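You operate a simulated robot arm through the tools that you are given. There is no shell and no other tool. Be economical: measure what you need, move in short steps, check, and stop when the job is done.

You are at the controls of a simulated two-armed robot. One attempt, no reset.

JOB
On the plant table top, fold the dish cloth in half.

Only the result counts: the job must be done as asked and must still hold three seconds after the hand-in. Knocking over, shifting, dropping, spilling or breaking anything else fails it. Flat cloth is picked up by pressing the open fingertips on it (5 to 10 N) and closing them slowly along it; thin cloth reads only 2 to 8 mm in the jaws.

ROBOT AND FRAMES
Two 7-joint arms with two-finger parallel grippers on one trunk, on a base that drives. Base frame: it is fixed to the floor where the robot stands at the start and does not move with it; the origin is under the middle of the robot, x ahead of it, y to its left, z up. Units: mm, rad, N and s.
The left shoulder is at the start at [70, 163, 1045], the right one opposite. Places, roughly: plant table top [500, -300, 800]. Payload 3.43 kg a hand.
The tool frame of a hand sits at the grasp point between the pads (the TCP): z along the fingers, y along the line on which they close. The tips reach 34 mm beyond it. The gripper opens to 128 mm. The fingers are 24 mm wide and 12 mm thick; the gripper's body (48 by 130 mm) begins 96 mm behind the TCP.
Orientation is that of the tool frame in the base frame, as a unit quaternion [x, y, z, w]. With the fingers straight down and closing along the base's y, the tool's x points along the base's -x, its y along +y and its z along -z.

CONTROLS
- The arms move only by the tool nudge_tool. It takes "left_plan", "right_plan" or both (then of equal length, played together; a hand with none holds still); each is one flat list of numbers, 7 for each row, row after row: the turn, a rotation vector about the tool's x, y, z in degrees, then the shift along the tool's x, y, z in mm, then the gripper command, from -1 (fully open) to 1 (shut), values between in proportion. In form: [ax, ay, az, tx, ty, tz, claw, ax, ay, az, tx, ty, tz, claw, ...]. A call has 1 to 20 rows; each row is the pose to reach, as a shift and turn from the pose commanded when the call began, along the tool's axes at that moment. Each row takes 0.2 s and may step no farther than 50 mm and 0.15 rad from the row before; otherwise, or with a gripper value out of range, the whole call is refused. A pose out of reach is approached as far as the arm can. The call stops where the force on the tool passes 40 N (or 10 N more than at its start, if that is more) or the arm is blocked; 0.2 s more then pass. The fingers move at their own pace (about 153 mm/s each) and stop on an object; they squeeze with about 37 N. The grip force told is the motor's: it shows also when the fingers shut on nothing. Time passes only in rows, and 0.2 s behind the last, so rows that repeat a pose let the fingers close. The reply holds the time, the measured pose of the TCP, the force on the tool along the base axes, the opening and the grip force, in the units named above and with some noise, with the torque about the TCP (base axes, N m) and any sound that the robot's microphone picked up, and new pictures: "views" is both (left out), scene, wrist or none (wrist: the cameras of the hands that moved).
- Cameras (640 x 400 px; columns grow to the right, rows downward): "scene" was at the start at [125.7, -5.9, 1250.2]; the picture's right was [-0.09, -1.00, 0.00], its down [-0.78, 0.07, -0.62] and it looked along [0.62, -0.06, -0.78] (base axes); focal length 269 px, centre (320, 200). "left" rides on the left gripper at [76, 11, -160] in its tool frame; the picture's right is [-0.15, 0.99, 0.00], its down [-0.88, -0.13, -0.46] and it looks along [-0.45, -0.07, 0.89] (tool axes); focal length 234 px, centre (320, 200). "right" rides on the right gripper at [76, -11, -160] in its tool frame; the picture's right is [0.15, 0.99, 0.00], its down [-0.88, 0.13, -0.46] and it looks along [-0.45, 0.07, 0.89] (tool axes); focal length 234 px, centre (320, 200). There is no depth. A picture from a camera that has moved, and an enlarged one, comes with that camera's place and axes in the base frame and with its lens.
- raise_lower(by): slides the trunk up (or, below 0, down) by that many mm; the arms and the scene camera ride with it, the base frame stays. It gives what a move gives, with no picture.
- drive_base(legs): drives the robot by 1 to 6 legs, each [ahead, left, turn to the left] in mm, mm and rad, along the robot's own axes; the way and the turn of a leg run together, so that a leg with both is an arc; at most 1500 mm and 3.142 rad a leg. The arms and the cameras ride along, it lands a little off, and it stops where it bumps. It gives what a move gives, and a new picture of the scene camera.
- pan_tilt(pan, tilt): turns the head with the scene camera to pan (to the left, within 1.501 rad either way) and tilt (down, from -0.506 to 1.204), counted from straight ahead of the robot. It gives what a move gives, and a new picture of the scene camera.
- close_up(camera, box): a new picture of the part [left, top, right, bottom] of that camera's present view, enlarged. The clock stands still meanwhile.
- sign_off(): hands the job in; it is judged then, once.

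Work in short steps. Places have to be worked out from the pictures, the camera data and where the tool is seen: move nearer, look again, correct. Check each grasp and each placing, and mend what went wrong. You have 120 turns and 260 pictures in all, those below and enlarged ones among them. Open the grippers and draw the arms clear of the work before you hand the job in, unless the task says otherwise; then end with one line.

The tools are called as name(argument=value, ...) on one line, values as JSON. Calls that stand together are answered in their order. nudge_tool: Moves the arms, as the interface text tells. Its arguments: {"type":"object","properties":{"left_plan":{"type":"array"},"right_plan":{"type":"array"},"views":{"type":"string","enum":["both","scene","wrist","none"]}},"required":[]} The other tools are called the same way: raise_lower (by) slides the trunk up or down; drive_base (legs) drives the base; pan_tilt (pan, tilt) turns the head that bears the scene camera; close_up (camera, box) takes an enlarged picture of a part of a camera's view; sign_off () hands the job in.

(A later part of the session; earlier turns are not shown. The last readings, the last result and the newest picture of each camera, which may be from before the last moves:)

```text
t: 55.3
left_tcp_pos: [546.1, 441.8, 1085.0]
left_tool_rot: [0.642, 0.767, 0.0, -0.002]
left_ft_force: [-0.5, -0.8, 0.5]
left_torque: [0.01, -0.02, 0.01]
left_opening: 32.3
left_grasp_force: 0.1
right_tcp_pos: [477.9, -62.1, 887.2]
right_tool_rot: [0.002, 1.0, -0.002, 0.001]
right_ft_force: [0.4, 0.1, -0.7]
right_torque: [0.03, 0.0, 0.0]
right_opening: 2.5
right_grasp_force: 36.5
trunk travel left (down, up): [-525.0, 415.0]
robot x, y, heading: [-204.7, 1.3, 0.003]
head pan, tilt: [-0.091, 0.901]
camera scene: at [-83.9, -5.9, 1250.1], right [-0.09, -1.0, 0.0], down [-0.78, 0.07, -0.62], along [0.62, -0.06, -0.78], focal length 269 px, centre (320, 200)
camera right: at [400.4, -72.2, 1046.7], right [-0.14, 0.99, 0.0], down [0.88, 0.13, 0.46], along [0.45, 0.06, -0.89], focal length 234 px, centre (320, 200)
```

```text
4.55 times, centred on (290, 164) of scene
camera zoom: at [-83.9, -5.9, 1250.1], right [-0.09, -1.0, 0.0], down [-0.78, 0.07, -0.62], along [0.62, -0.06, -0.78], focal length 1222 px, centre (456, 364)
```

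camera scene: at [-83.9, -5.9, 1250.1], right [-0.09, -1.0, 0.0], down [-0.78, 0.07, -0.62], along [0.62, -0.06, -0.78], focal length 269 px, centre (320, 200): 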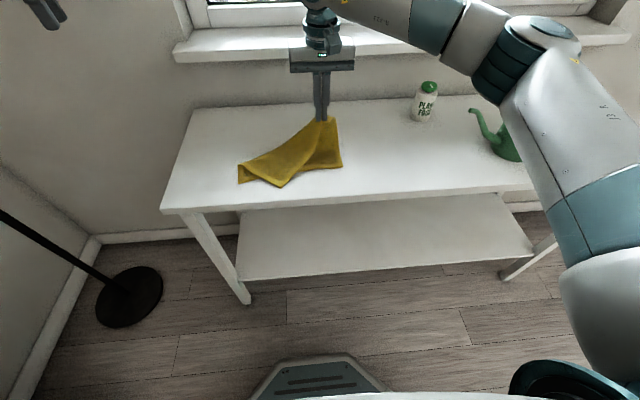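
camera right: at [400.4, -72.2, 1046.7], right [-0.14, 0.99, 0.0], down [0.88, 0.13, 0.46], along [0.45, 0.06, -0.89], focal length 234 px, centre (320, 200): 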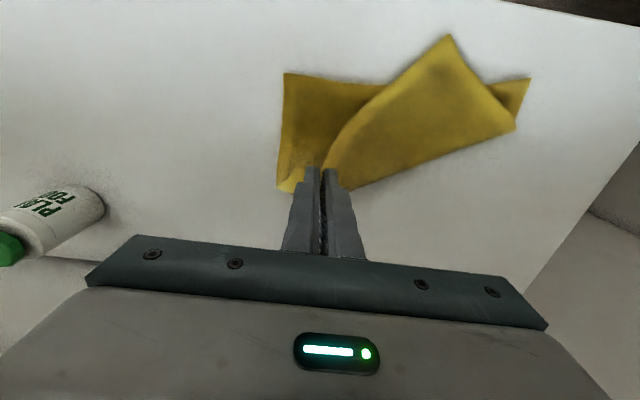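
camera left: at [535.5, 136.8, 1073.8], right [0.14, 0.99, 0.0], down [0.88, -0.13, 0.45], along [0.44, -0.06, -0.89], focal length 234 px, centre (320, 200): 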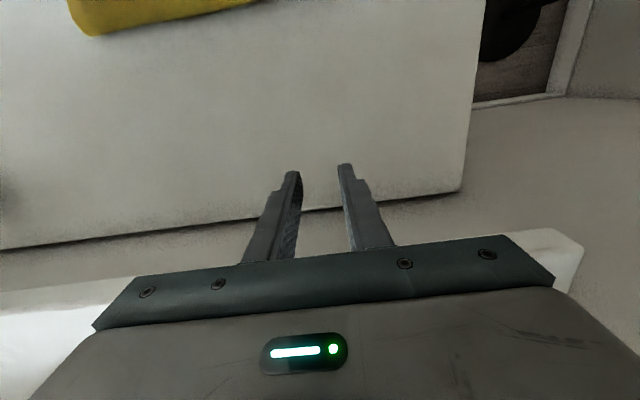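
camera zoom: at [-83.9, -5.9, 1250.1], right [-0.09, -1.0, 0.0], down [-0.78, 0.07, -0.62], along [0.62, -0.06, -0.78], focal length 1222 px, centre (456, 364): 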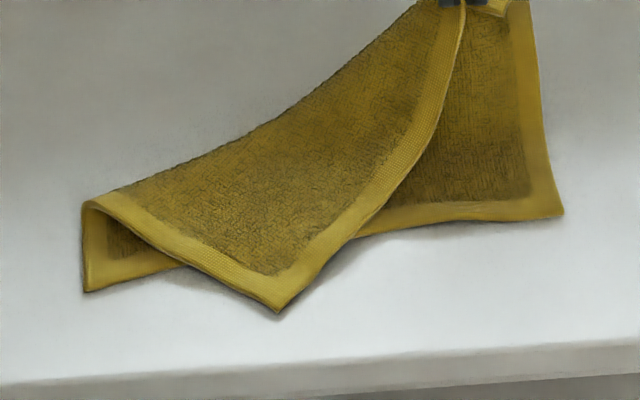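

With the flap up I can see the lower half: its near edge runs from about (400,−110) to (367,148), so the cloth has turned about 7°. The held corner should land at the lower right corner; I lay it down there along a tight arc.

nudge_tool(right_plan=[0, 0, 0, 18, -4, 5, 1, 0, 0, 0, 38, -8, 20, 1, 0, 0, 0, 53, -12, 40, 1, 0, 0, 0, 65, -15, 65, 1, 0, 0, 0, 68, -16, 80, 1, 0, 0, 0, 68, -16, 86, 1, 0, 0, 0, 68, -16, 86, 1])

close_up(camera="scene", box=[220, 120, 360, 208])

```text
t: 56.9
left_tcp_pos: [545.1, 441.7, 1085.4]
left_tool_rot: [0.643, 0.766, -0.001, -0.001]
left_ft_force: [0.4, 0.0, 0.0]
left_torque: [0.01, -0.01, 0.0]
left_opening: 31.8
left_grasp_force: 0.1
right_tcp_pos: [409.5, -76.3, 800.1]
right_tool_rot: [0.002, 1.0, -0.001, 0.001]
right_ft_force: [-0.7, 0.6, 1.5]
right_torque: [0.03, -0.04, -0.02]
right_opening: 2.7
right_grasp_force: 37.0
trunk travel left (down, up): [-525.0, 415.0]
robot x, y, heading: [-210.4, 5.1, 0.003]
head pan, tilt: [-0.091, 0.901]
camera scene: at [-83.8, -5.8, 1250.1], right [-0.09, -1.0, 0.0], down [-0.78, 0.07, -0.62], along [0.62, -0.06, -0.78], focal length 269 px, centre (320, 200)
camera right: at [332.5, -86.7, 960.5], right [-0.14, 0.99, 0.0], down [0.88, 0.13, 0.46], along [0.45, 0.06, -0.89], focal length 234 px, centre (320, 200)
```

scene: 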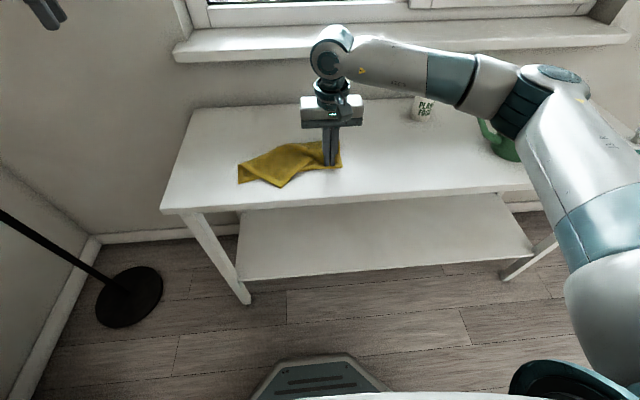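
right: 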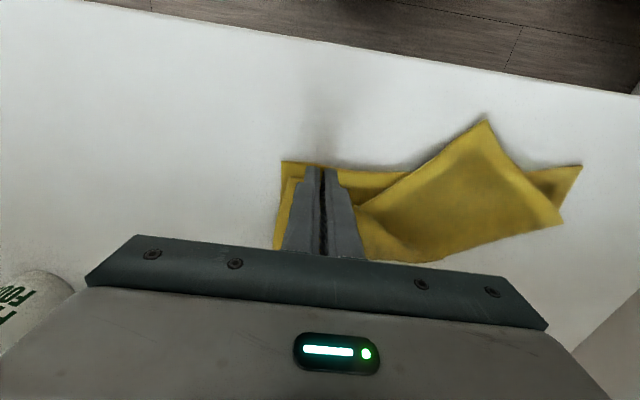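

```text
4.55 times, centred on (290, 164) of scene
camera zoom: at [-83.8, -5.8, 1250.1], right [-0.09, -1.0, 0.0], down [-0.78, 0.07, -0.62], along [0.62, -0.06, -0.78], focal length 1222 px, centre (456, 364)
```

zoom: 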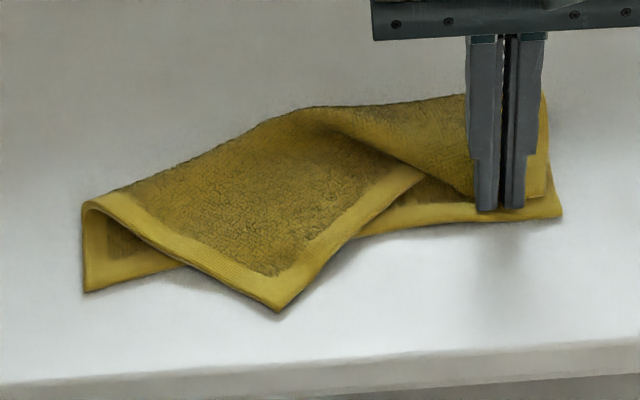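

The right corner lies at the lower corner; the left half of the flap still runs diagonally. I release the right corner and lift clear to go fetch the left flap corner.

nudge_tool(right_plan=[0, 0, 0, 4, 0, 0.5, 1, 0, 0, 0, 4, 0, 0.5, 0.85, 0, 0, 0, 4, 0, 0.5, 0.7, 0, 0, 0, 4, 0, -2, 0.6, 0, 0, 0, 4, 0, -15, 0.55, 0, 0, 0, 4, 0, -45, 0.5, 0, 0, 0, 4, 0, -80, 0.5])

close_up(camera="scene", box=[220, 120, 360, 208])

```text
t: 58.5
left_tcp_pos: [546.1, 442.1, 1084.2]
left_tool_rot: [0.642, 0.766, -0.001, -0.001]
left_ft_force: [-0.9, 0.6, 0.0]
left_torque: [0.0, -0.05, -0.03]
left_opening: 32.2
left_grasp_force: 0.1
right_tcp_pos: [405.7, -75.3, 880.6]
right_tool_rot: [0.002, 1.0, -0.001, 0.0]
right_ft_force: [-0.9, -0.7, -0.2]
right_torque: [0.05, -0.01, -0.01]
right_opening: 31.7
right_grasp_force: 0.1
trunk travel left (down, up): [-525.0, 415.0]
robot x, y, heading: [-208.8, 2.3, -0.003]
head pan, tilt: [-0.091, 0.901]
camera scene: at [-84.1, -5.4, 1250.0], right [-0.09, -1.0, 0.0], down [-0.78, 0.07, -0.62], along [0.62, -0.06, -0.78], focal length 269 px, centre (320, 200)
camera right: at [328.0, -87.1, 1039.7], right [-0.14, 0.99, 0.0], down [0.88, 0.13, 0.46], along [0.45, 0.06, -0.89], focal length 234 px, centre (320, 200)
```

scene: 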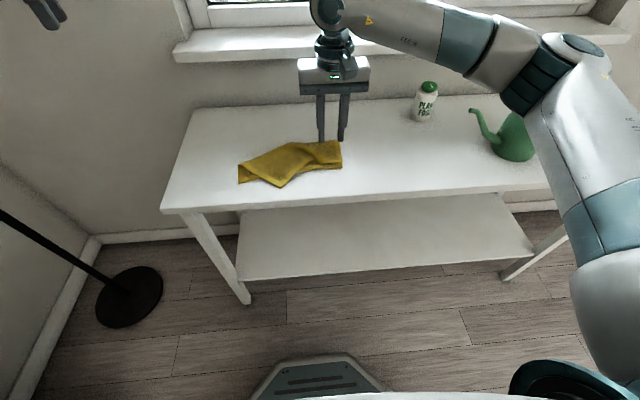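
right: 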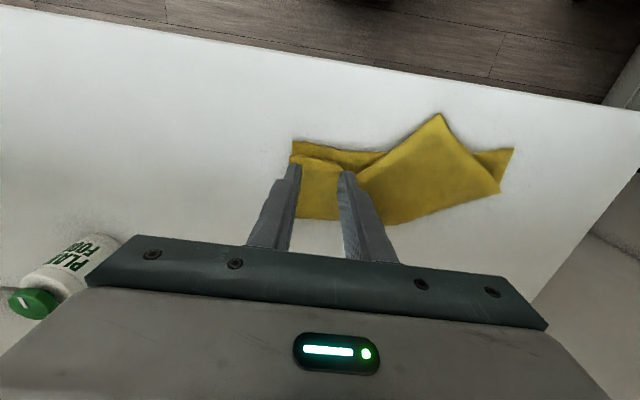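

```text
4.55 times, centred on (290, 164) of scene
camera zoom: at [-84.1, -5.4, 1250.0], right [-0.09, -1.0, 0.0], down [-0.78, 0.07, -0.62], along [0.62, -0.06, -0.78], focal length 1222 px, centre (456, 364)
```

zoom: 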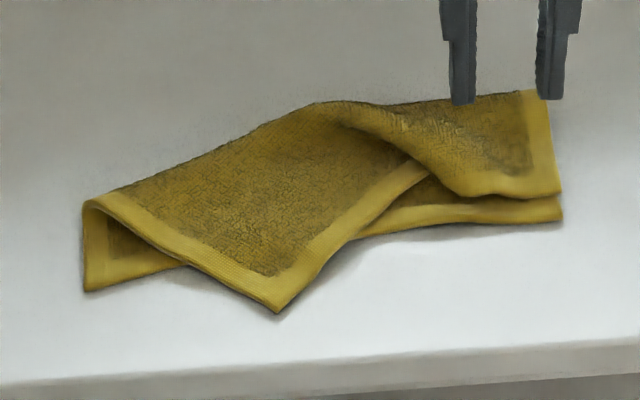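

The right corner is nearly aligned. The flap's left corner lies at about (342,47) and must go to about (367,148); I move the right hand over it with narrowed jaws.

nudge_tool(right_plan=[0, 0, 0, 10, 30, 0, 0.65, 0, 0, 0, 25, 60, 0, 0.65, 0, 0, 0, 38, 90, 5, 0.65, 0, 0, 0, 48, 122, 25, 0.65, 0, 0, 0, 48, 122, 60, 0.65, 0, 0, 0, 48, 122, 66, 0.65], views="wrist")

```text
t: 59.9
left_tcp_pos: [546.0, 442.8, 1086.1]
left_tool_rot: [0.642, 0.767, -0.001, -0.001]
left_ft_force: [-0.5, -0.4, -0.5]
left_torque: [0.0, -0.04, 0.05]
left_opening: 32.1
left_grasp_force: 0.1
right_tcp_pos: [359.7, 48.0, 813.1]
right_tool_rot: [0.001, 1.0, -0.001, 0.002]
right_ft_force: [-0.5, -0.1, -0.1]
right_torque: [0.0, 0.02, -0.03]
right_opening: 22.4
right_grasp_force: 0.1
trunk travel left (down, up): [-525.0, 415.0]
robot x, y, heading: [-209.1, -1.0, -0.004]
head pan, tilt: [-0.091, 0.901]
camera right: at [282.2, 36.5, 973.2], right [-0.14, 0.99, 0.0], down [0.88, 0.13, 0.46], along [0.45, 0.06, -0.89], focal length 234 px, centre (320, 200)
```

right: 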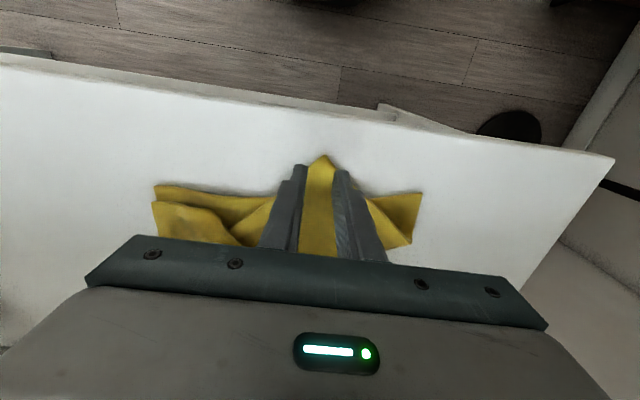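

Jaws straddle the corner well. I descend to contact.

nudge_tool(right_plan=[0, 0, 0, -3, -1, 5, 0.65, 0, 0, 0, -3, -1, 9, 0.65, 0, 0, 0, -3, -1, 12, 0.65, 0, 0, 0, -3, -1, 13.5, 0.65, 0, 0, 0, -3, -1, 14.5, 0.65, 0, 0, 0, -3, -1, 14.5, 0.65], views="none")

```text
t: 61.3
left_tcp_pos: [546.2, 442.3, 1085.1]
left_tool_rot: [0.642, 0.767, -0.001, -0.002]
left_ft_force: [1.2, 0.2, -0.9]
left_torque: [0.02, -0.02, -0.01]
left_opening: 32.1
left_grasp_force: 0.0
right_tcp_pos: [362.6, 44.5, 800.3]
right_tool_rot: [0.002, 1.0, 0.0, 0.0]
right_ft_force: [-0.1, 0.9, 1.2]
right_torque: [0.01, 0.02, 0.0]
right_opening: 22.3
right_grasp_force: 0.0
trunk travel left (down, up): [-525.0, 415.0]
robot x, y, heading: [-212.5, -3.2, -0.002]
head pan, tilt: [-0.091, 0.901]
```

Nearly touching; I press slightly more and close slowly.

nudge_tool(right_plan=[0, 0, 0, 0, 0, 1.5, 0.65, 0, 0, 0, 0, 0, 2.3, 0.65, 0, 0, 0, 0, 0, 2.3, 0.7, 0, 0, 0, 0, 0, 2.3, 0.75, 0, 0, 0, 0, 0, 2.3, 0.8, 0, 0, 0, 0, 0, 2.3, 0.85, 0, 0, 0, 0, 0, 2.3, 0.9, 0, 0, 0, 0, 0, 2.3, 0.95, 0, 0, 0, 0, 0, 2.3, 1, 0, 0, 0, 0, 0, 2.3, 1], views="wrist")

```text
t: 63.5
left_tcp_pos: [546.8, 441.3, 1085.7]
left_tool_rot: [0.642, 0.767, 0.0, -0.001]
left_ft_force: [-1.6, 0.0, -0.8]
left_torque: [0.02, -0.03, -0.01]
left_opening: 32.1
left_grasp_force: 0.1
right_tcp_pos: [361.1, 45.2, 797.4]
right_tool_rot: [0.003, 1.0, -0.001, 0.0]
right_ft_force: [0.0, 0.5, 4.8]
right_torque: [-0.01, -0.03, -0.03]
right_opening: 0.1
right_grasp_force: 32.6
trunk travel left (down, up): [-525.0, 415.0]
robot x, y, heading: [-212.0, 2.4, 0.001]
head pan, tilt: [-0.091, 0.901]
camera right: at [285.0, 34.2, 957.1], right [-0.14, 0.99, 0.0], down [0.88, 0.13, 0.46], along [0.45, 0.06, -0.89], focal length 234 px, centre (320, 200)
```

right: 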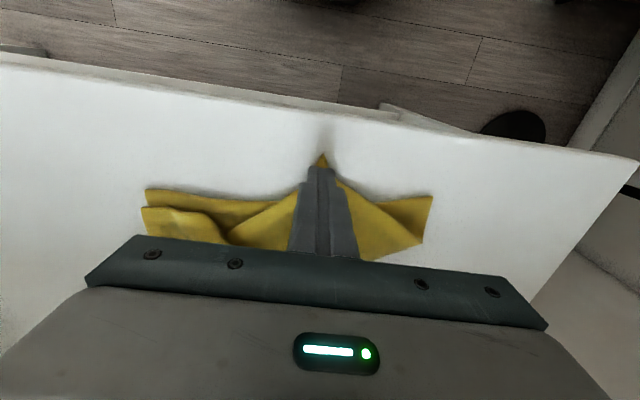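

The jaws read 0.1 mm, so nothing was caught. I lift slightly, reopen wider, move a bit deeper into the corner, and retry with more pressure.

nudge_tool(right_plan=[0, 0, 0, 0, 0, -8, 0.8, 0, 0, 0, -6, 1, -8, 0.5, 0, 0, 0, -10, 2, -8, 0.5, 0, 0, 0, -10, 2, -3, 0.5, 0, 0, 0, -10, 2, 0, 0.5, 0, 0, 0, -10, 2, 0.7, 0.5, 0, 0, 0, -10, 2, 0.7, 0.5], views="wrist")

```text
t: 65.1
left_tcp_pos: [545.8, 441.7, 1086.2]
left_tool_rot: [0.642, 0.766, 0.0, -0.001]
left_ft_force: [1.0, 0.2, -0.2]
left_torque: [-0.01, -0.01, 0.01]
left_opening: 31.7
left_grasp_force: 0.1
right_tcp_pos: [372.5, 47.5, 798.6]
right_tool_rot: [0.002, 1.0, 0.0, 0.001]
right_ft_force: [-0.3, -2.2, 7.8]
right_torque: [0.06, -0.03, -0.02]
right_opening: 32.0
right_grasp_force: 0.1
trunk travel left (down, up): [-525.0, 415.0]
robot x, y, heading: [-207.8, 1.1, 0.002]
head pan, tilt: [-0.091, 0.901]
camera right: at [295.1, 36.3, 957.0], right [-0.14, 0.99, 0.0], down [0.88, 0.13, 0.46], along [0.45, 0.06, -0.89], focal length 234 px, centre (320, 200)
```

right: 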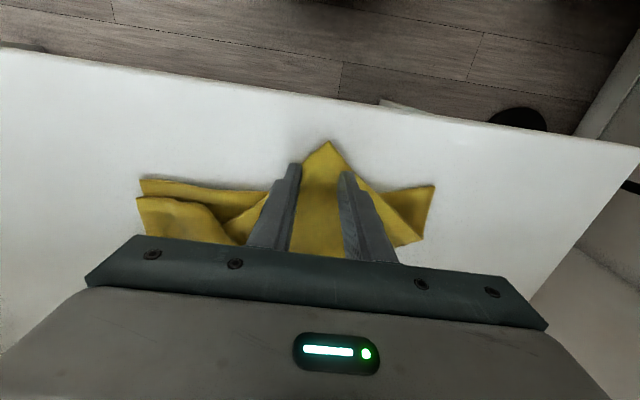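

Firm contact (7.8 N). Closing slowly.

nudge_tool(right_plan=[0, 0, 0, 2, 0, 0, 0.55, 0, 0, 0, 2, 0, 0, 0.6, 0, 0, 0, 2, 0, 0, 0.65, 0, 0, 0, 2, 0, 0, 0.7, 0, 0, 0, 2, 0, 0, 0.75, 0, 0, 0, 2, 0, 0, 0.8, 0, 0, 0, 2, 0, 0, 0.85, 0, 0, 0, 2, 0, 0, 0.9, 0, 0, 0, 2, 0, 0, 0.95, 0, 0, 0, 2, 0, 0, 1, 0, 0, 0, 2, 0, 0, 1], views="wrist")

```text
t: 67.5
left_tcp_pos: [545.8, 443.0, 1085.3]
left_tool_rot: [0.642, 0.767, 0.0, -0.001]
left_ft_force: [0.0, 0.3, 0.2]
left_torque: [0.01, -0.03, -0.02]
left_opening: 31.9
left_grasp_force: 0.0
right_tcp_pos: [370.4, 47.8, 797.7]
right_tool_rot: [0.002, 1.0, -0.002, 0.001]
right_ft_force: [1.2, 0.9, 6.6]
right_torque: [0.01, 0.02, 0.0]
right_opening: 2.6
right_grasp_force: 37.4
trunk travel left (down, up): [-525.0, 415.0]
robot x, y, heading: [-205.5, -0.4, 0.005]
head pan, tilt: [-0.091, 0.901]
camera right: at [293.4, 36.5, 957.1], right [-0.14, 0.99, 0.0], down [0.88, 0.13, 0.46], along [0.45, 0.06, -0.89], focal length 234 px, centre (320, 200)
```

right: 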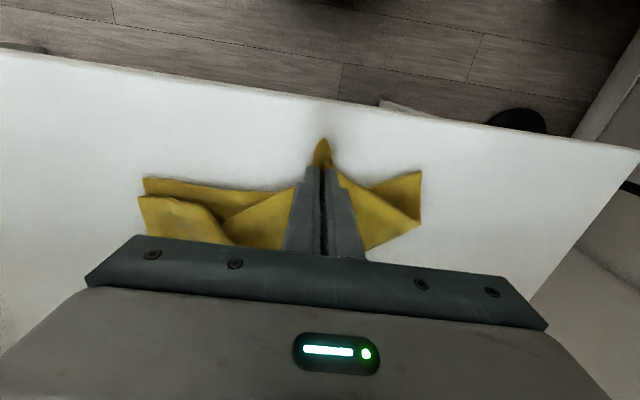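

Corner gripped (2.6 mm). I lift it up, forward and to the left, rotating about 45° so the flap straightens.

nudge_tool(right_plan=[0, 0, 0, -3, 2, -22, 1, 0, 0, 6, -12, 10, -42, 1, 0, 0, 12, -25, 22, -60, 1, 0, 0, 19, -40, 36, -72, 1, 0, 0, 26, -55, 50, -78, 1, 0, 0, 33, -66, 62, -80, 1, 0, 0, 40, -72, 72, -80, 1, 0, 0, 45, -72, 80, -80, 1, 0, 0, 45, -72, 80, -80, 1])

close_up(camera="scene", box=[220, 120, 360, 208])

```text
t: 69.5
left_tcp_pos: [544.9, 442.7, 1084.6]
left_tool_rot: [0.642, 0.766, 0.0, -0.002]
left_ft_force: [0.4, -0.6, -0.5]
left_torque: [0.01, 0.01, 0.02]
left_opening: 32.0
left_grasp_force: 0.1
right_tcp_pos: [443.0, 127.6, 876.9]
right_tool_rot: [0.385, 0.923, 0.0, 0.001]
right_ft_force: [0.5, -0.5, 0.1]
right_torque: [0.02, -0.01, 0.08]
right_opening: 1.8
right_grasp_force: 36.8
trunk travel left (down, up): [-525.0, 415.0]
robot x, y, heading: [-206.8, -4.6, 0.001]
head pan, tilt: [-0.091, 0.901]
camera scene: at [-83.4, -5.9, 1250.0], right [-0.09, -1.0, 0.0], down [-0.78, 0.07, -0.62], along [0.62, -0.06, -0.78], focal length 269 px, centre (320, 200)
camera right: at [380.4, 173.3, 1035.6], right [0.6, 0.8, 0.0], down [0.71, -0.53, 0.46], along [0.37, -0.27, -0.89], focal length 234 px, centre (320, 200)
```

scene: 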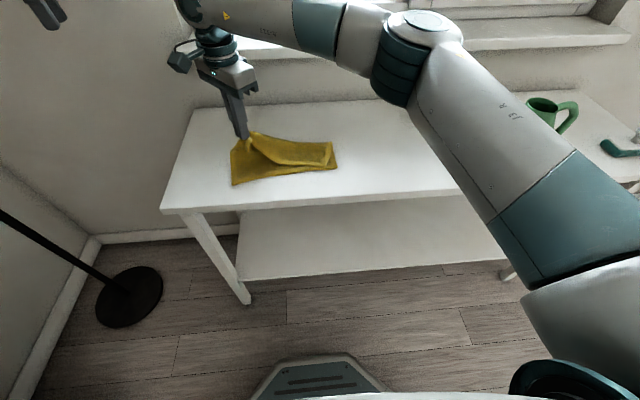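
right: 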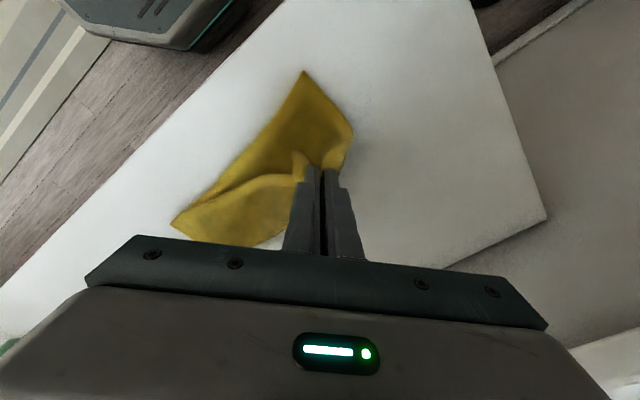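

```text
4.55 times, centred on (290, 164) of scene
camera zoom: at [-83.4, -5.9, 1250.0], right [-0.09, -1.0, 0.0], down [-0.78, 0.07, -0.62], along [0.62, -0.06, -0.78], focal length 1222 px, centre (456, 364)
```

zoom: 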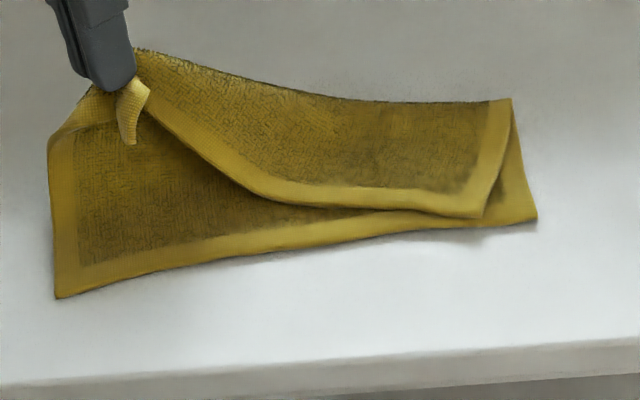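

The flap is straightening nicely. The lower left corner is at about (365,164), and the flap's right corner sits 30 mm left of the lower right one. I lay the held corner onto the lower left corner.

nudge_tool(right_plan=[0, 0, 0, 13.4, -7.8, 3, 1, 0, 0, 0, 27.6, -14.8, 15, 1, 0, 0, 0, 38.9, -20.5, 35, 1, 0, 0, 0, 46, -23.3, 55, 1, 0, 0, 0, 49.5, -24, 70, 1, 0, 0, 0, 49.5, -24, 76, 1, 0, 0, 0, 49.5, -24, 76, 1])

close_up(camera="scene", box=[220, 120, 360, 208])

```text
t: 71.1
left_tcp_pos: [545.8, 441.8, 1086.0]
left_tool_rot: [0.642, 0.767, 0.001, -0.001]
left_ft_force: [-0.9, 0.0, -0.3]
left_torque: [-0.04, 0.0, -0.05]
left_opening: 32.0
left_grasp_force: 0.1
right_tcp_pos: [389.5, 144.8, 802.3]
right_tool_rot: [0.384, 0.923, 0.001, 0.001]
right_ft_force: [2.5, -0.8, 13.1]
right_torque: [-0.12, -0.11, 0.08]
right_opening: 2.1
right_grasp_force: 36.2
trunk travel left (down, up): [-525.0, 415.0]
robot x, y, heading: [-208.6, -0.4, 0.001]
head pan, tilt: [-0.091, 0.901]
camera scene: at [-84.5, -5.9, 1250.3], right [-0.09, -1.0, 0.0], down [-0.78, 0.07, -0.62], along [0.62, -0.06, -0.78], focal length 269 px, centre (320, 200)
camera right: at [326.9, 190.7, 961.6], right [0.6, 0.8, 0.0], down [0.71, -0.53, 0.46], along [0.37, -0.27, -0.89], focal length 234 px, centre (320, 200)
```

scene: 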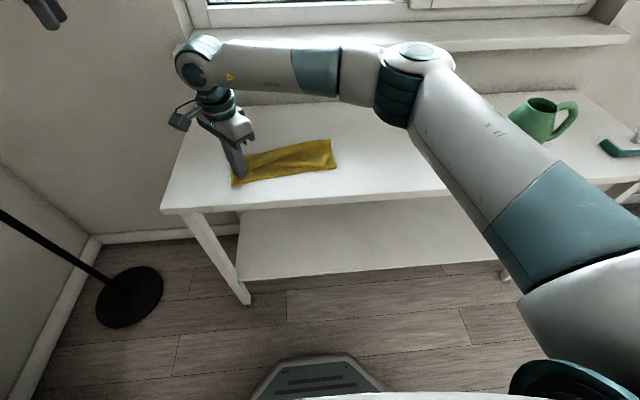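
right: 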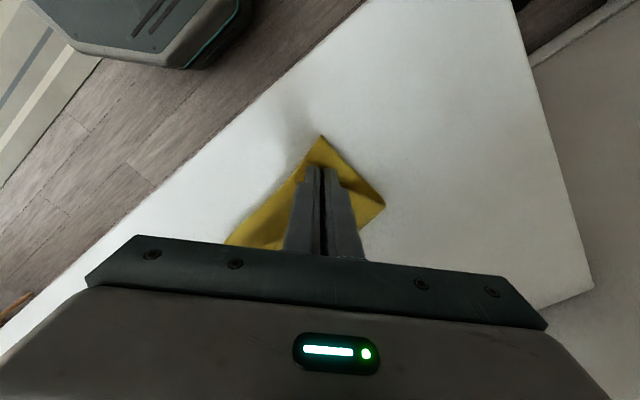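

```text
4.55 times, centred on (290, 164) of scene
camera zoom: at [-84.5, -5.9, 1250.3], right [-0.09, -1.0, 0.0], down [-0.78, 0.07, -0.62], along [0.62, -0.06, -0.78], focal length 1222 px, centre (456, 364)
```

zoom: 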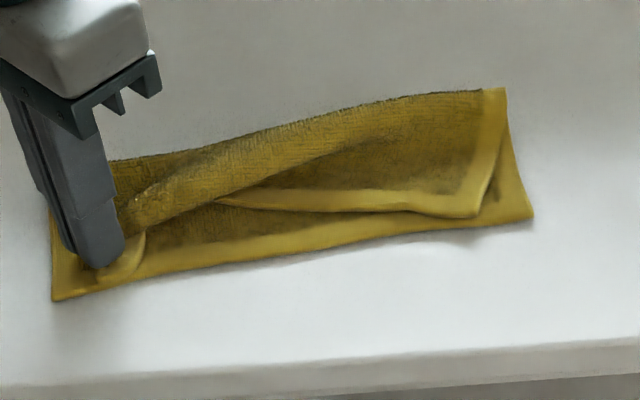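

The corner is close but should go a bit further out. I shift it outward by about 15 mm, then release and lift.

nudge_tool(right_plan=[0, 0, 0, 4, 1, -3, 1, 0, 0, 0, 15.6, 4.2, -3, 1, 0, 0, 0, 15.6, 4.2, 0, 1, 0, 0, 0, 15.6, 4.2, 0, 0.85, 0, 0, 0, 15.6, 4.2, -1, 0.7, 0, 0, 0, 15.6, 4.2, -4, 0.6, 0, 0, 0, 15.6, 4.2, -20, 0.55, 0, 0, 0, 15.6, 4.2, -60, 0.5, 0, 0, 0, 5, 4.2, -100, 0.5], views="scene")

close_up(camera="scene", box=[220, 120, 360, 208])

```text
t: 73.1
left_tcp_pos: [546.0, 442.1, 1085.5]
left_tool_rot: [0.642, 0.767, 0.0, 0.0]
left_ft_force: [0.3, 0.0, -0.2]
left_torque: [-0.02, -0.02, -0.02]
left_opening: 32.1
left_grasp_force: 0.1
right_tcp_pos: [390.5, 152.4, 899.7]
right_tool_rot: [0.384, 0.923, 0.0, 0.001]
right_ft_force: [0.2, -0.1, 0.3]
right_torque: [0.03, 0.02, -0.01]
right_opening: 31.8
right_grasp_force: 0.1
trunk travel left (down, up): [-525.0, 415.0]
robot x, y, heading: [-208.0, -0.5, -0.003]
head pan, tilt: [-0.091, 0.901]
camera scene: at [-83.9, -6.1, 1250.0], right [-0.09, -1.0, 0.0], down [-0.78, 0.07, -0.62], along [0.62, -0.06, -0.78], focal length 269 px, centre (320, 200)
```

scene: 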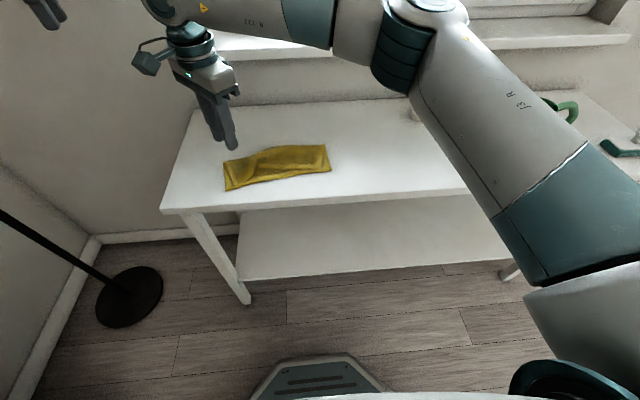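

```text
4.55 times, centred on (290, 164) of scene
camera zoom: at [-83.9, -6.1, 1250.0], right [-0.09, -1.0, 0.0], down [-0.78, 0.07, -0.62], along [0.62, -0.06, -0.78], focal length 1222 px, centre (456, 364)
```

zoom: 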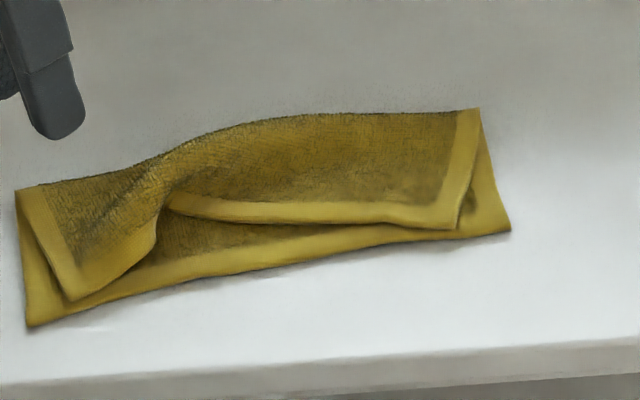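

The fold line is now nearly right; the flap's right corner is about 30 mm left of the lower corner and its left corner about 25 mm short, with a pleat between. I'll grip the flap's right corner (top layer) and pull it out.

nudge_tool(right_plan=[0, 0, -7.5, -22, -20, 0, 0.55, 0, 0, -15, -44, -40, 0, 0.6, 0, 0, -22.5, -66, -60, 10, 0.6, 0, 0, -30, -88, -80, 30, 0.6, 0, 0, -37.5, -110, -100, 50, 0.6, 0, 0, -45, -130, -118, 70, 0.6, 0, 0, -45, -130, -118, 80, 0.6], views="wrist")

```text
t: 74.7
left_tcp_pos: [546.6, 441.3, 1084.0]
left_tool_rot: [0.642, 0.767, -0.001, -0.001]
left_ft_force: [-0.6, -0.5, -0.7]
left_torque: [-0.02, 0.02, 0.01]
left_opening: 32.0
left_grasp_force: 0.0
right_tcp_pos: [397.7, -21.7, 821.2]
right_tool_rot: [0.001, 1.0, -0.001, 0.001]
right_ft_force: [-0.9, 0.1, -0.1]
right_torque: [0.01, 0.0, -0.04]
right_opening: 25.5
right_grasp_force: 0.0
trunk travel left (down, up): [-525.0, 415.0]
robot x, y, heading: [-210.4, 1.2, 0.004]
head pan, tilt: [-0.091, 0.901]
camera right: at [320.8, -33.1, 981.2], right [-0.14, 0.99, 0.0], down [0.88, 0.13, 0.46], along [0.45, 0.06, -0.89], focal length 234 px, centre (320, 200)
```

right: 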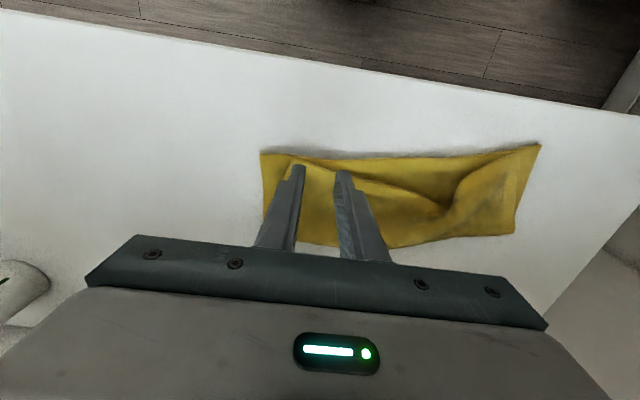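

Positions confirmed: flap corner (394,−54), lower corner (389,−79). I descend onto the flap corner.

nudge_tool(right_plan=[0, 0, 0, 0, -3, 8, 0.6, 0, 0, 0, 0, -3, 15, 0.6, 0, 0, 0, 0, -3, 18, 0.6, 0, 0, 0, 0, -3, 19.5, 0.6, 0, 0, 0, 0, -3, 19.5, 0.6], views="none")

```text
t: 75.9
left_tcp_pos: [545.8, 442.9, 1085.3]
left_tool_rot: [0.642, 0.767, 0.0, -0.001]
left_ft_force: [-0.1, 0.6, 0.0]
left_torque: [-0.01, 0.0, -0.03]
left_opening: 31.8
left_grasp_force: 0.0
right_tcp_pos: [399.2, -26.4, 801.3]
right_tool_rot: [0.002, 1.0, -0.001, 0.001]
right_ft_force: [0.0, 0.0, 1.5]
right_torque: [0.01, 0.02, 0.0]
right_opening: 25.7
right_grasp_force: 0.0
trunk travel left (down, up): [-525.0, 415.0]
robot x, y, heading: [-210.1, -0.3, -0.004]
head pan, tilt: [-0.091, 0.901]
```

Light contact; press a bit (about 5 N) and close slowly to pick the top layer.

nudge_tool(right_plan=[0, 0, 0, 0, 0, 0.8, 0.6, 0, 0, 0, 0, 0, 0.9, 0.65, 0, 0, 0, 0, 0, 0.9, 0.7, 0, 0, 0, 0, 0, 0.9, 0.75, 0, 0, 0, 0, 0, 0.9, 0.8, 0, 0, 0, 0, 0, 0.9, 0.85, 0, 0, 0, 0, 0, 0.9, 0.9, 0, 0, 0, 0, 0, 0.9, 0.95, 0, 0, 0, 0, 0, 0.9, 1, 0, 0, 0, 0, 0, 0.9, 1, 0, 0, 0, 0, 0, -12, 1, 0, 0, 0, 0, 0, -25, 1], views="wrist")

close_up(camera="scene", box=[220, 120, 360, 208])

```text
t: 78.5
left_tcp_pos: [546.6, 442.2, 1084.8]
left_tool_rot: [0.642, 0.766, 0.0, 0.0]
left_ft_force: [-0.2, -0.3, 0.3]
left_torque: [-0.01, -0.02, 0.01]
left_opening: 31.8
left_grasp_force: 0.1
right_tcp_pos: [398.1, -27.1, 826.1]
right_tool_rot: [0.002, 1.0, -0.001, 0.001]
right_ft_force: [-0.1, 0.2, 0.4]
right_torque: [-0.02, -0.01, -0.03]
right_opening: 3.1
right_grasp_force: 37.2
trunk travel left (down, up): [-525.0, 415.0]
robot x, y, heading: [-208.9, 0.3, -0.002]
head pan, tilt: [-0.091, 0.901]
camera right: at [321.1, -37.2, 985.4], right [-0.14, 0.99, 0.0], down [0.88, 0.13, 0.46], along [0.45, 0.06, -0.89], focal length 234 px, centre (320, 200)
```

right: 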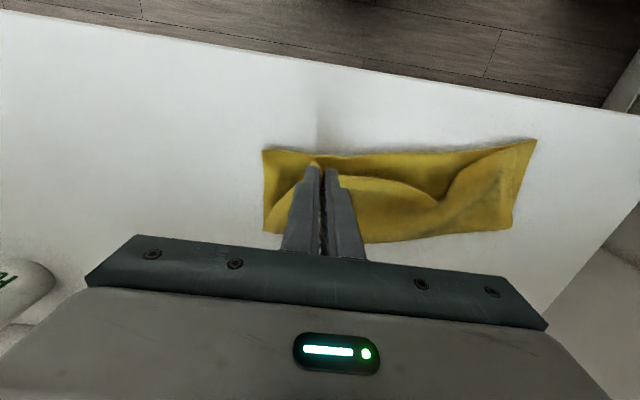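

```text
4.55 times, centred on (290, 164) of scene
camera zoom: at [-83.7, -5.6, 1250.0], right [-0.09, -1.0, 0.0], down [-0.78, 0.07, -0.62], along [0.62, -0.06, -0.78], focal length 1222 px, centre (456, 364)
```

zoom: 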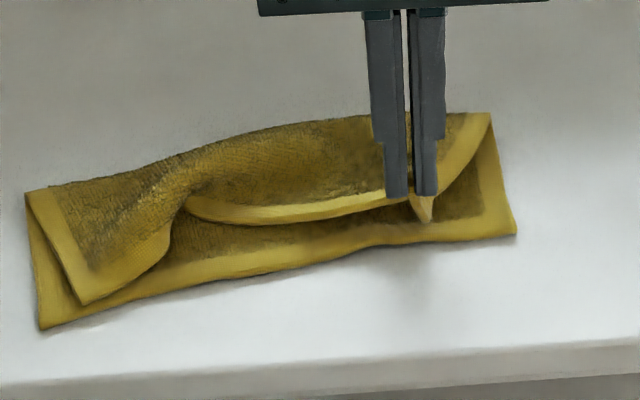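

Only the top layer is lifted. I carry it about 26 mm to the right and lay it on the lower right corner.

nudge_tool(right_plan=[0, 0, 0, 0, -8, -12, 1, 0, 0, 0, 2, -18, -15, 1, 0, 0, 0, 4, -27, -8, 1, 0, 0, 0, 6, -31, 5, 1, 0, 0, 0, 6, -31, 18, 1, 0, 0, 0, 6, -31, 24, 1, 0, 0, 0, 6, -31, 24, 1], views="wrist")

close_up(camera="scene", box=[220, 120, 360, 208])

```text
t: 80.1
left_tcp_pos: [546.2, 442.0, 1084.5]
left_tool_rot: [0.643, 0.766, 0.0, -0.001]
left_ft_force: [0.3, -0.4, -0.3]
left_torque: [0.02, 0.0, 0.03]
left_opening: 32.2
left_grasp_force: 0.1
right_tcp_pos: [392.6, -57.2, 803.1]
right_tool_rot: [0.002, 1.0, -0.001, 0.001]
right_ft_force: [0.4, 1.1, 0.7]
right_torque: [0.04, -0.03, -0.05]
right_opening: 3.4
right_grasp_force: 36.5
trunk travel left (down, up): [-525.0, 415.0]
robot x, y, heading: [-208.9, 2.2, -0.0]
head pan, tilt: [-0.091, 0.901]
camera right: at [314.8, -68.3, 962.6], right [-0.14, 0.99, 0.0], down [0.88, 0.13, 0.46], along [0.45, 0.06, -0.89], focal length 234 px, centre (320, 200)
```

right: 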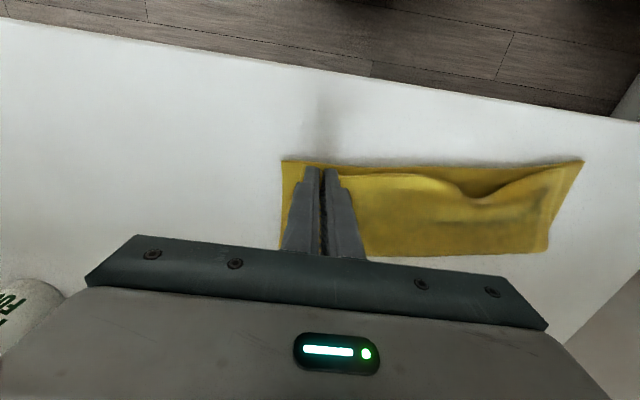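

```text
4.55 times, centred on (290, 164) of scene
camera zoom: at [-83.5, -5.6, 1250.0], right [-0.09, -1.0, 0.0], down [-0.78, 0.07, -0.62], along [0.62, -0.06, -0.78], focal length 1222 px, centre (456, 364)
```

zoom: 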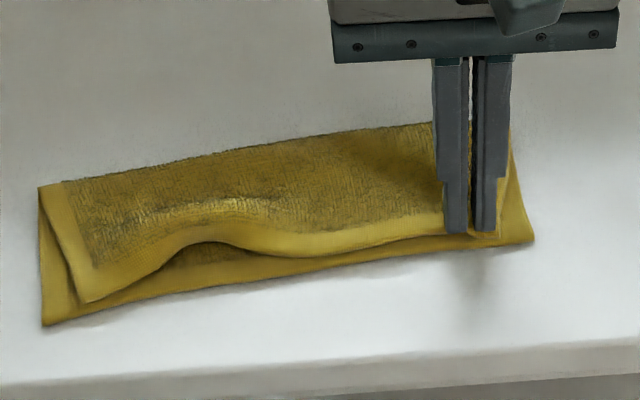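

Pleat gone and the flap is nearly flush. I pull a little further (8 mm right, 5 mm toward me), then release and lift.

nudge_tool(right_plan=[0, 0, 0, 2, -4, -3, 1, 0, 0, 0, 5, -9, -3, 1, 0, 0, 0, 5, -9, 1, 1, 0, 0, 0, 5, -9, 1.5, 0.85, 0, 0, 0, 5, -9, 1, 0.7, 0, 0, 0, 5, -9, -3, 0.6, 0, 0, 0, 5, -9, -20, 0.6, 0, 0, 0, -30, -9, -60, 0.6, 0, 0, 0, -60, -30, -100, 0.6], views="wrist")

close_up(camera="scene", box=[220, 120, 360, 208])

```text
refused: row 8 steps farther than a row can; nothing moved
```

```text
4.55 times, centred on (290, 164) of scene
camera zoom: at [-83.5, -5.6, 1250.0], right [-0.09, -1.0, 0.0], down [-0.78, 0.07, -0.62], along [0.62, -0.06, -0.78], focal length 1222 px, centre (456, 364)
```

zoom: 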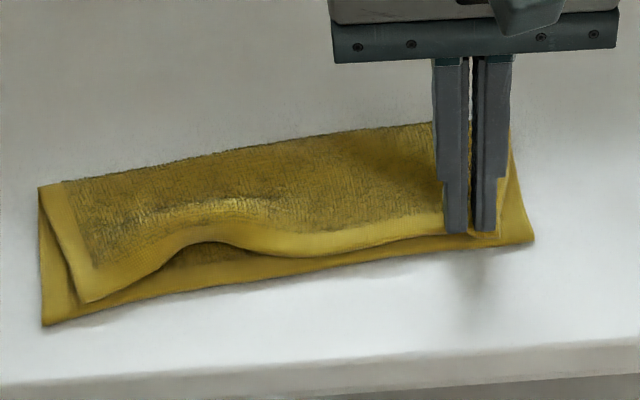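

Step size exceeded; same motion with smaller rows.

nudge_tool(right_plan=[0, 0, 0, 2, -4, -3, 1, 0, 0, 0, 5, -9, -3, 1, 0, 0, 0, 5, -9, 1, 1, 0, 0, 0, 5, -9, 1.5, 0.85, 0, 0, 0, 5, -9, 1, 0.7, 0, 0, 0, 5, -9, -3, 0.6, 0, 0, 0, 5, -9, -20, 0.6, 0, 0, 0, -10, -9, -55, 0.6, 0, 0, 0, -25, -9, -90, 0.6], views="wrist")

close_up(camera="scene", box=[220, 120, 360, 208])

```text
t: 82.1
left_tcp_pos: [546.1, 441.9, 1084.4]
left_tool_rot: [0.642, 0.767, -0.001, -0.001]
left_ft_force: [0.1, -0.4, 0.8]
left_torque: [-0.01, 0.0, 0.05]
left_opening: 32.0
left_grasp_force: 0.0
right_tcp_pos: [416.8, -64.8, 892.4]
right_tool_rot: [0.002, 1.0, 0.0, 0.001]
right_ft_force: [-0.3, 0.0, -0.4]
right_torque: [-0.02, -0.06, 0.02]
right_opening: 25.7
right_grasp_force: 0.1
trunk travel left (down, up): [-525.0, 415.0]
robot x, y, heading: [-209.8, 0.9, 0.001]
head pan, tilt: [-0.091, 0.901]
camera right: at [339.8, -76.5, 1052.6], right [-0.14, 0.99, 0.0], down [0.88, 0.13, 0.46], along [0.45, 0.06, -0.89], focal length 234 px, centre (320, 200)
```

right: 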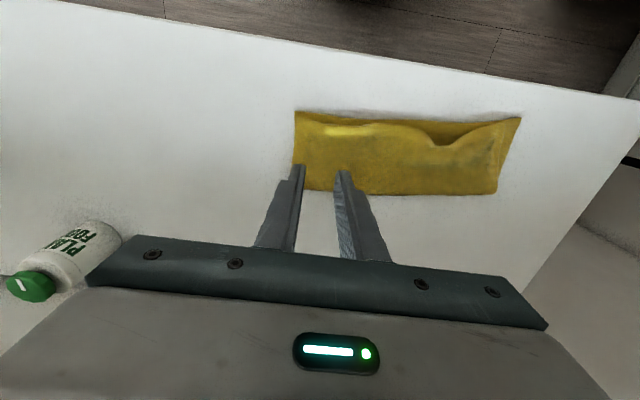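

```text
4.55 times, centred on (290, 164) of scene
camera zoom: at [-83.9, -5.4, 1250.0], right [-0.09, -1.0, 0.0], down [-0.78, 0.07, -0.62], along [0.62, -0.06, -0.78], focal length 1222 px, centre (456, 364)
```

zoom: 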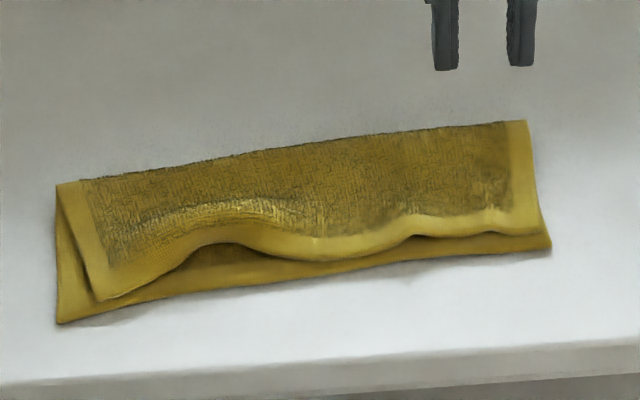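

Right side is within about 5 mm. The flap's left corner at about (360,141) still needs to reach (347,161). I go grip it, with the jaws turned to match its hem.

nudge_tool(right_plan=[0, 0, -5, 9, 37, 0, 0.6, 0, 0, -10, 18, 74, 0, 0.6, 0, 0, -15, 27, 111, 15, 0.6, 0, 0, -20, 36, 148, 35, 0.6, 0, 0, -25, 43, 184, 55, 0.6, 0, 0, -25, 43, 184, 68, 0.6], views="wrist")

```text
t: 83.5
left_tcp_pos: [545.4, 440.8, 1084.7]
left_tool_rot: [0.643, 0.766, 0.0, 0.0]
left_ft_force: [0.0, -0.7, 0.3]
left_torque: [0.02, -0.01, 0.02]
left_opening: 31.9
left_grasp_force: 0.1
right_tcp_pos: [374.8, 116.4, 825.8]
right_tool_rot: [-0.215, 0.977, -0.001, 0.0]
right_ft_force: [0.0, -0.2, -0.2]
right_torque: [0.03, 0.01, 0.04]
right_opening: 26.0
right_grasp_force: 0.1
trunk travel left (down, up): [-525.0, 415.0]
robot x, y, heading: [-209.7, 1.5, -0.0]
head pan, tilt: [-0.091, 0.901]
camera right: at [309.5, 74.2, 984.1], right [-0.55, 0.84, 0.0], down [0.74, 0.49, 0.46], along [0.38, 0.25, -0.89], focal length 234 px, centre (320, 200)
```

right: 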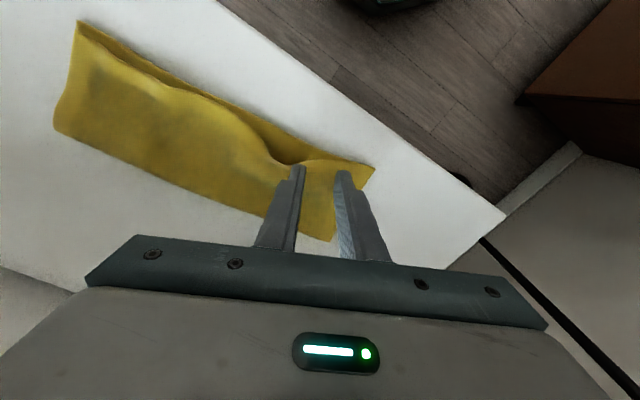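

close_up(camera="right", box=[240, 120, 400, 220])

```text
4.00 times, centred on (320, 170) of right
camera zoom: at [309.5, 74.2, 984.1], right [-0.55, 0.84, 0.0], down [0.74, 0.49, 0.46], along [0.38, 0.25, -0.89], focal length 937 px, centre (320, 320)
```

zoom: 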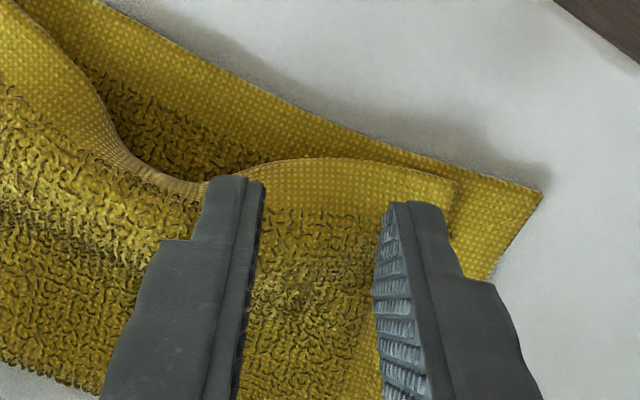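

The flap corner needs about (−9,+20) mm. The jaws will land well on the hem; I descend.

nudge_tool(right_plan=[0, 0, 0, 0, 4, 10, 0.6, 0, 0, 0, 0, 4, 18, 0.6, 0, 0, 0, 0, 4, 22, 0.6, 0, 0, 0, 0, 4, 24, 0.6, 0, 0, 0, 0, 4, 24, 0.6], views="none")

```text
t: 84.7
left_tcp_pos: [544.7, 443.5, 1085.6]
left_tool_rot: [0.642, 0.766, 0.0, -0.001]
left_ft_force: [-0.3, 0.0, -0.5]
left_torque: [-0.01, 0.03, 0.03]
left_opening: 32.1
left_grasp_force: 0.1
right_tcp_pos: [372.0, 120.3, 800.2]
right_tool_rot: [-0.215, 0.977, 0.0, 0.001]
right_ft_force: [-0.6, -0.4, 7.8]
right_torque: [-0.01, -0.03, -0.01]
right_opening: 25.0
right_grasp_force: 0.0
trunk travel left (down, up): [-525.0, 415.0]
robot x, y, heading: [-207.9, 1.5, 0.002]
head pan, tilt: [-0.091, 0.901]
```

Contact at 7.8 N; close slowly and lift slightly.

nudge_tool(right_plan=[0, 0, 0, 0, 0, 0, 0.65, 0, 0, 0, 0, 0, 0, 0.7, 0, 0, 0, 0, 0, 0, 0.75, 0, 0, 0, 0, 0, 0, 0.8, 0, 0, 0, 0, 0, 0, 0.85, 0, 0, 0, 0, 0, 0, 0.9, 0, 0, 0, 0, 0, 0, 0.95, 0, 0, 0, 0, 0, 0, 1, 0, 0, 0, 0, 0, 0, 1, 0, 0, 0, 0, 0, -12, 1, 0, 0, 0, 0, 0, -24, 1], views="none")

close_up(camera="scene", box=[220, 120, 360, 208])

```text
t: 87.1
left_tcp_pos: [545.9, 442.0, 1085.6]
left_tool_rot: [0.642, 0.766, 0.0, -0.001]
left_ft_force: [0.0, 0.7, -0.5]
left_torque: [-0.02, -0.02, 0.0]
left_opening: 32.1
left_grasp_force: 0.0
right_tcp_pos: [370.8, 121.7, 824.3]
right_tool_rot: [-0.215, 0.977, 0.0, 0.0]
right_ft_force: [0.2, 0.0, 0.3]
right_torque: [0.02, 0.01, -0.03]
right_opening: 3.5
right_grasp_force: 37.1
trunk travel left (down, up): [-525.0, 415.0]
robot x, y, heading: [-209.2, 0.5, -0.004]
head pan, tilt: [-0.091, 0.901]
```

```text
4.55 times, centred on (290, 164) of scene
camera zoom: at [-83.9, -5.8, 1250.0], right [-0.09, -1.0, 0.0], down [-0.78, 0.07, -0.62], along [0.62, -0.06, -0.78], focal length 1222 px, centre (456, 364)
```

zoom: 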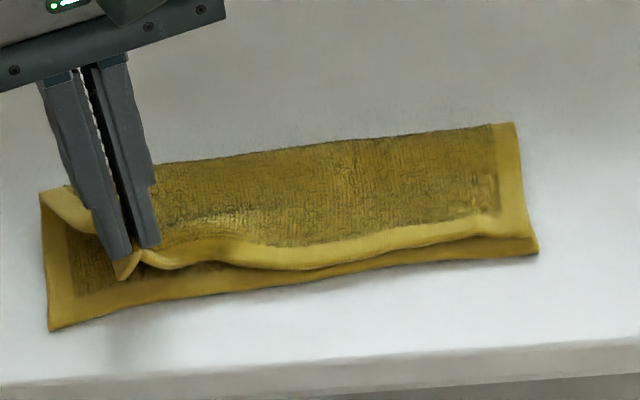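

Only the top layer is held. I carry it out by about (−14,+27) while straightening, and lay it down.

nudge_tool(right_plan=[0, 0, 4, 0.3, 8, -6, 1, 0, 0, 8, 0.6, 18, -8, 1, 0, 0, 12, 1, 26, -3, 1, 0, 0, 15, 1.3, 30.4, 8, 1, 0, 0, 15, 1.3, 30.4, 18, 1, 0, 0, 15, 1.3, 30.4, 22.5, 1, 0, 0, 15, 1.3, 30.4, 22.5, 1], views="none")

close_up(camera="scene", box=[220, 120, 360, 208])

```text
t: 88.7
left_tcp_pos: [546.4, 442.2, 1085.6]
left_tool_rot: [0.642, 0.767, -0.001, -0.001]
left_ft_force: [0.4, -0.1, -0.2]
left_torque: [0.01, 0.01, 0.0]
left_opening: 32.0
left_grasp_force: 0.0
right_tcp_pos: [356.8, 148.0, 801.9]
right_tool_rot: [-0.085, 0.996, -0.001, 0.0]
right_ft_force: [0.1, 0.8, 3.9]
right_torque: [-0.01, -0.05, 0.09]
right_opening: 3.5
right_grasp_force: 37.1
trunk travel left (down, up): [-525.0, 415.0]
robot x, y, heading: [-209.4, -0.4, 0.002]
head pan, tilt: [-0.091, 0.901]
```

```text
4.55 times, centred on (290, 164) of scene
camera zoom: at [-83.8, -5.7, 1250.1], right [-0.09, -1.0, 0.0], down [-0.78, 0.07, -0.62], along [0.62, -0.06, -0.78], focal length 1222 px, centre (456, 364)
```

zoom: 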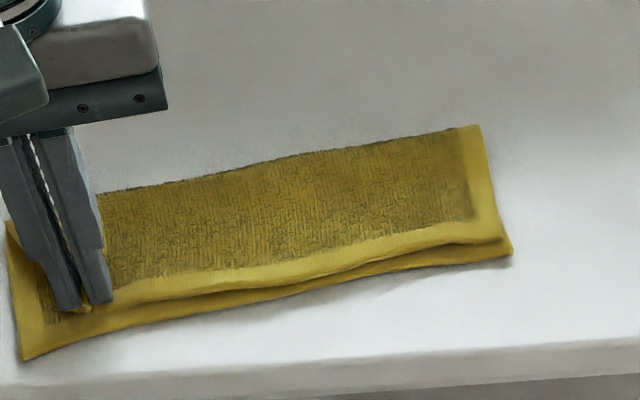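

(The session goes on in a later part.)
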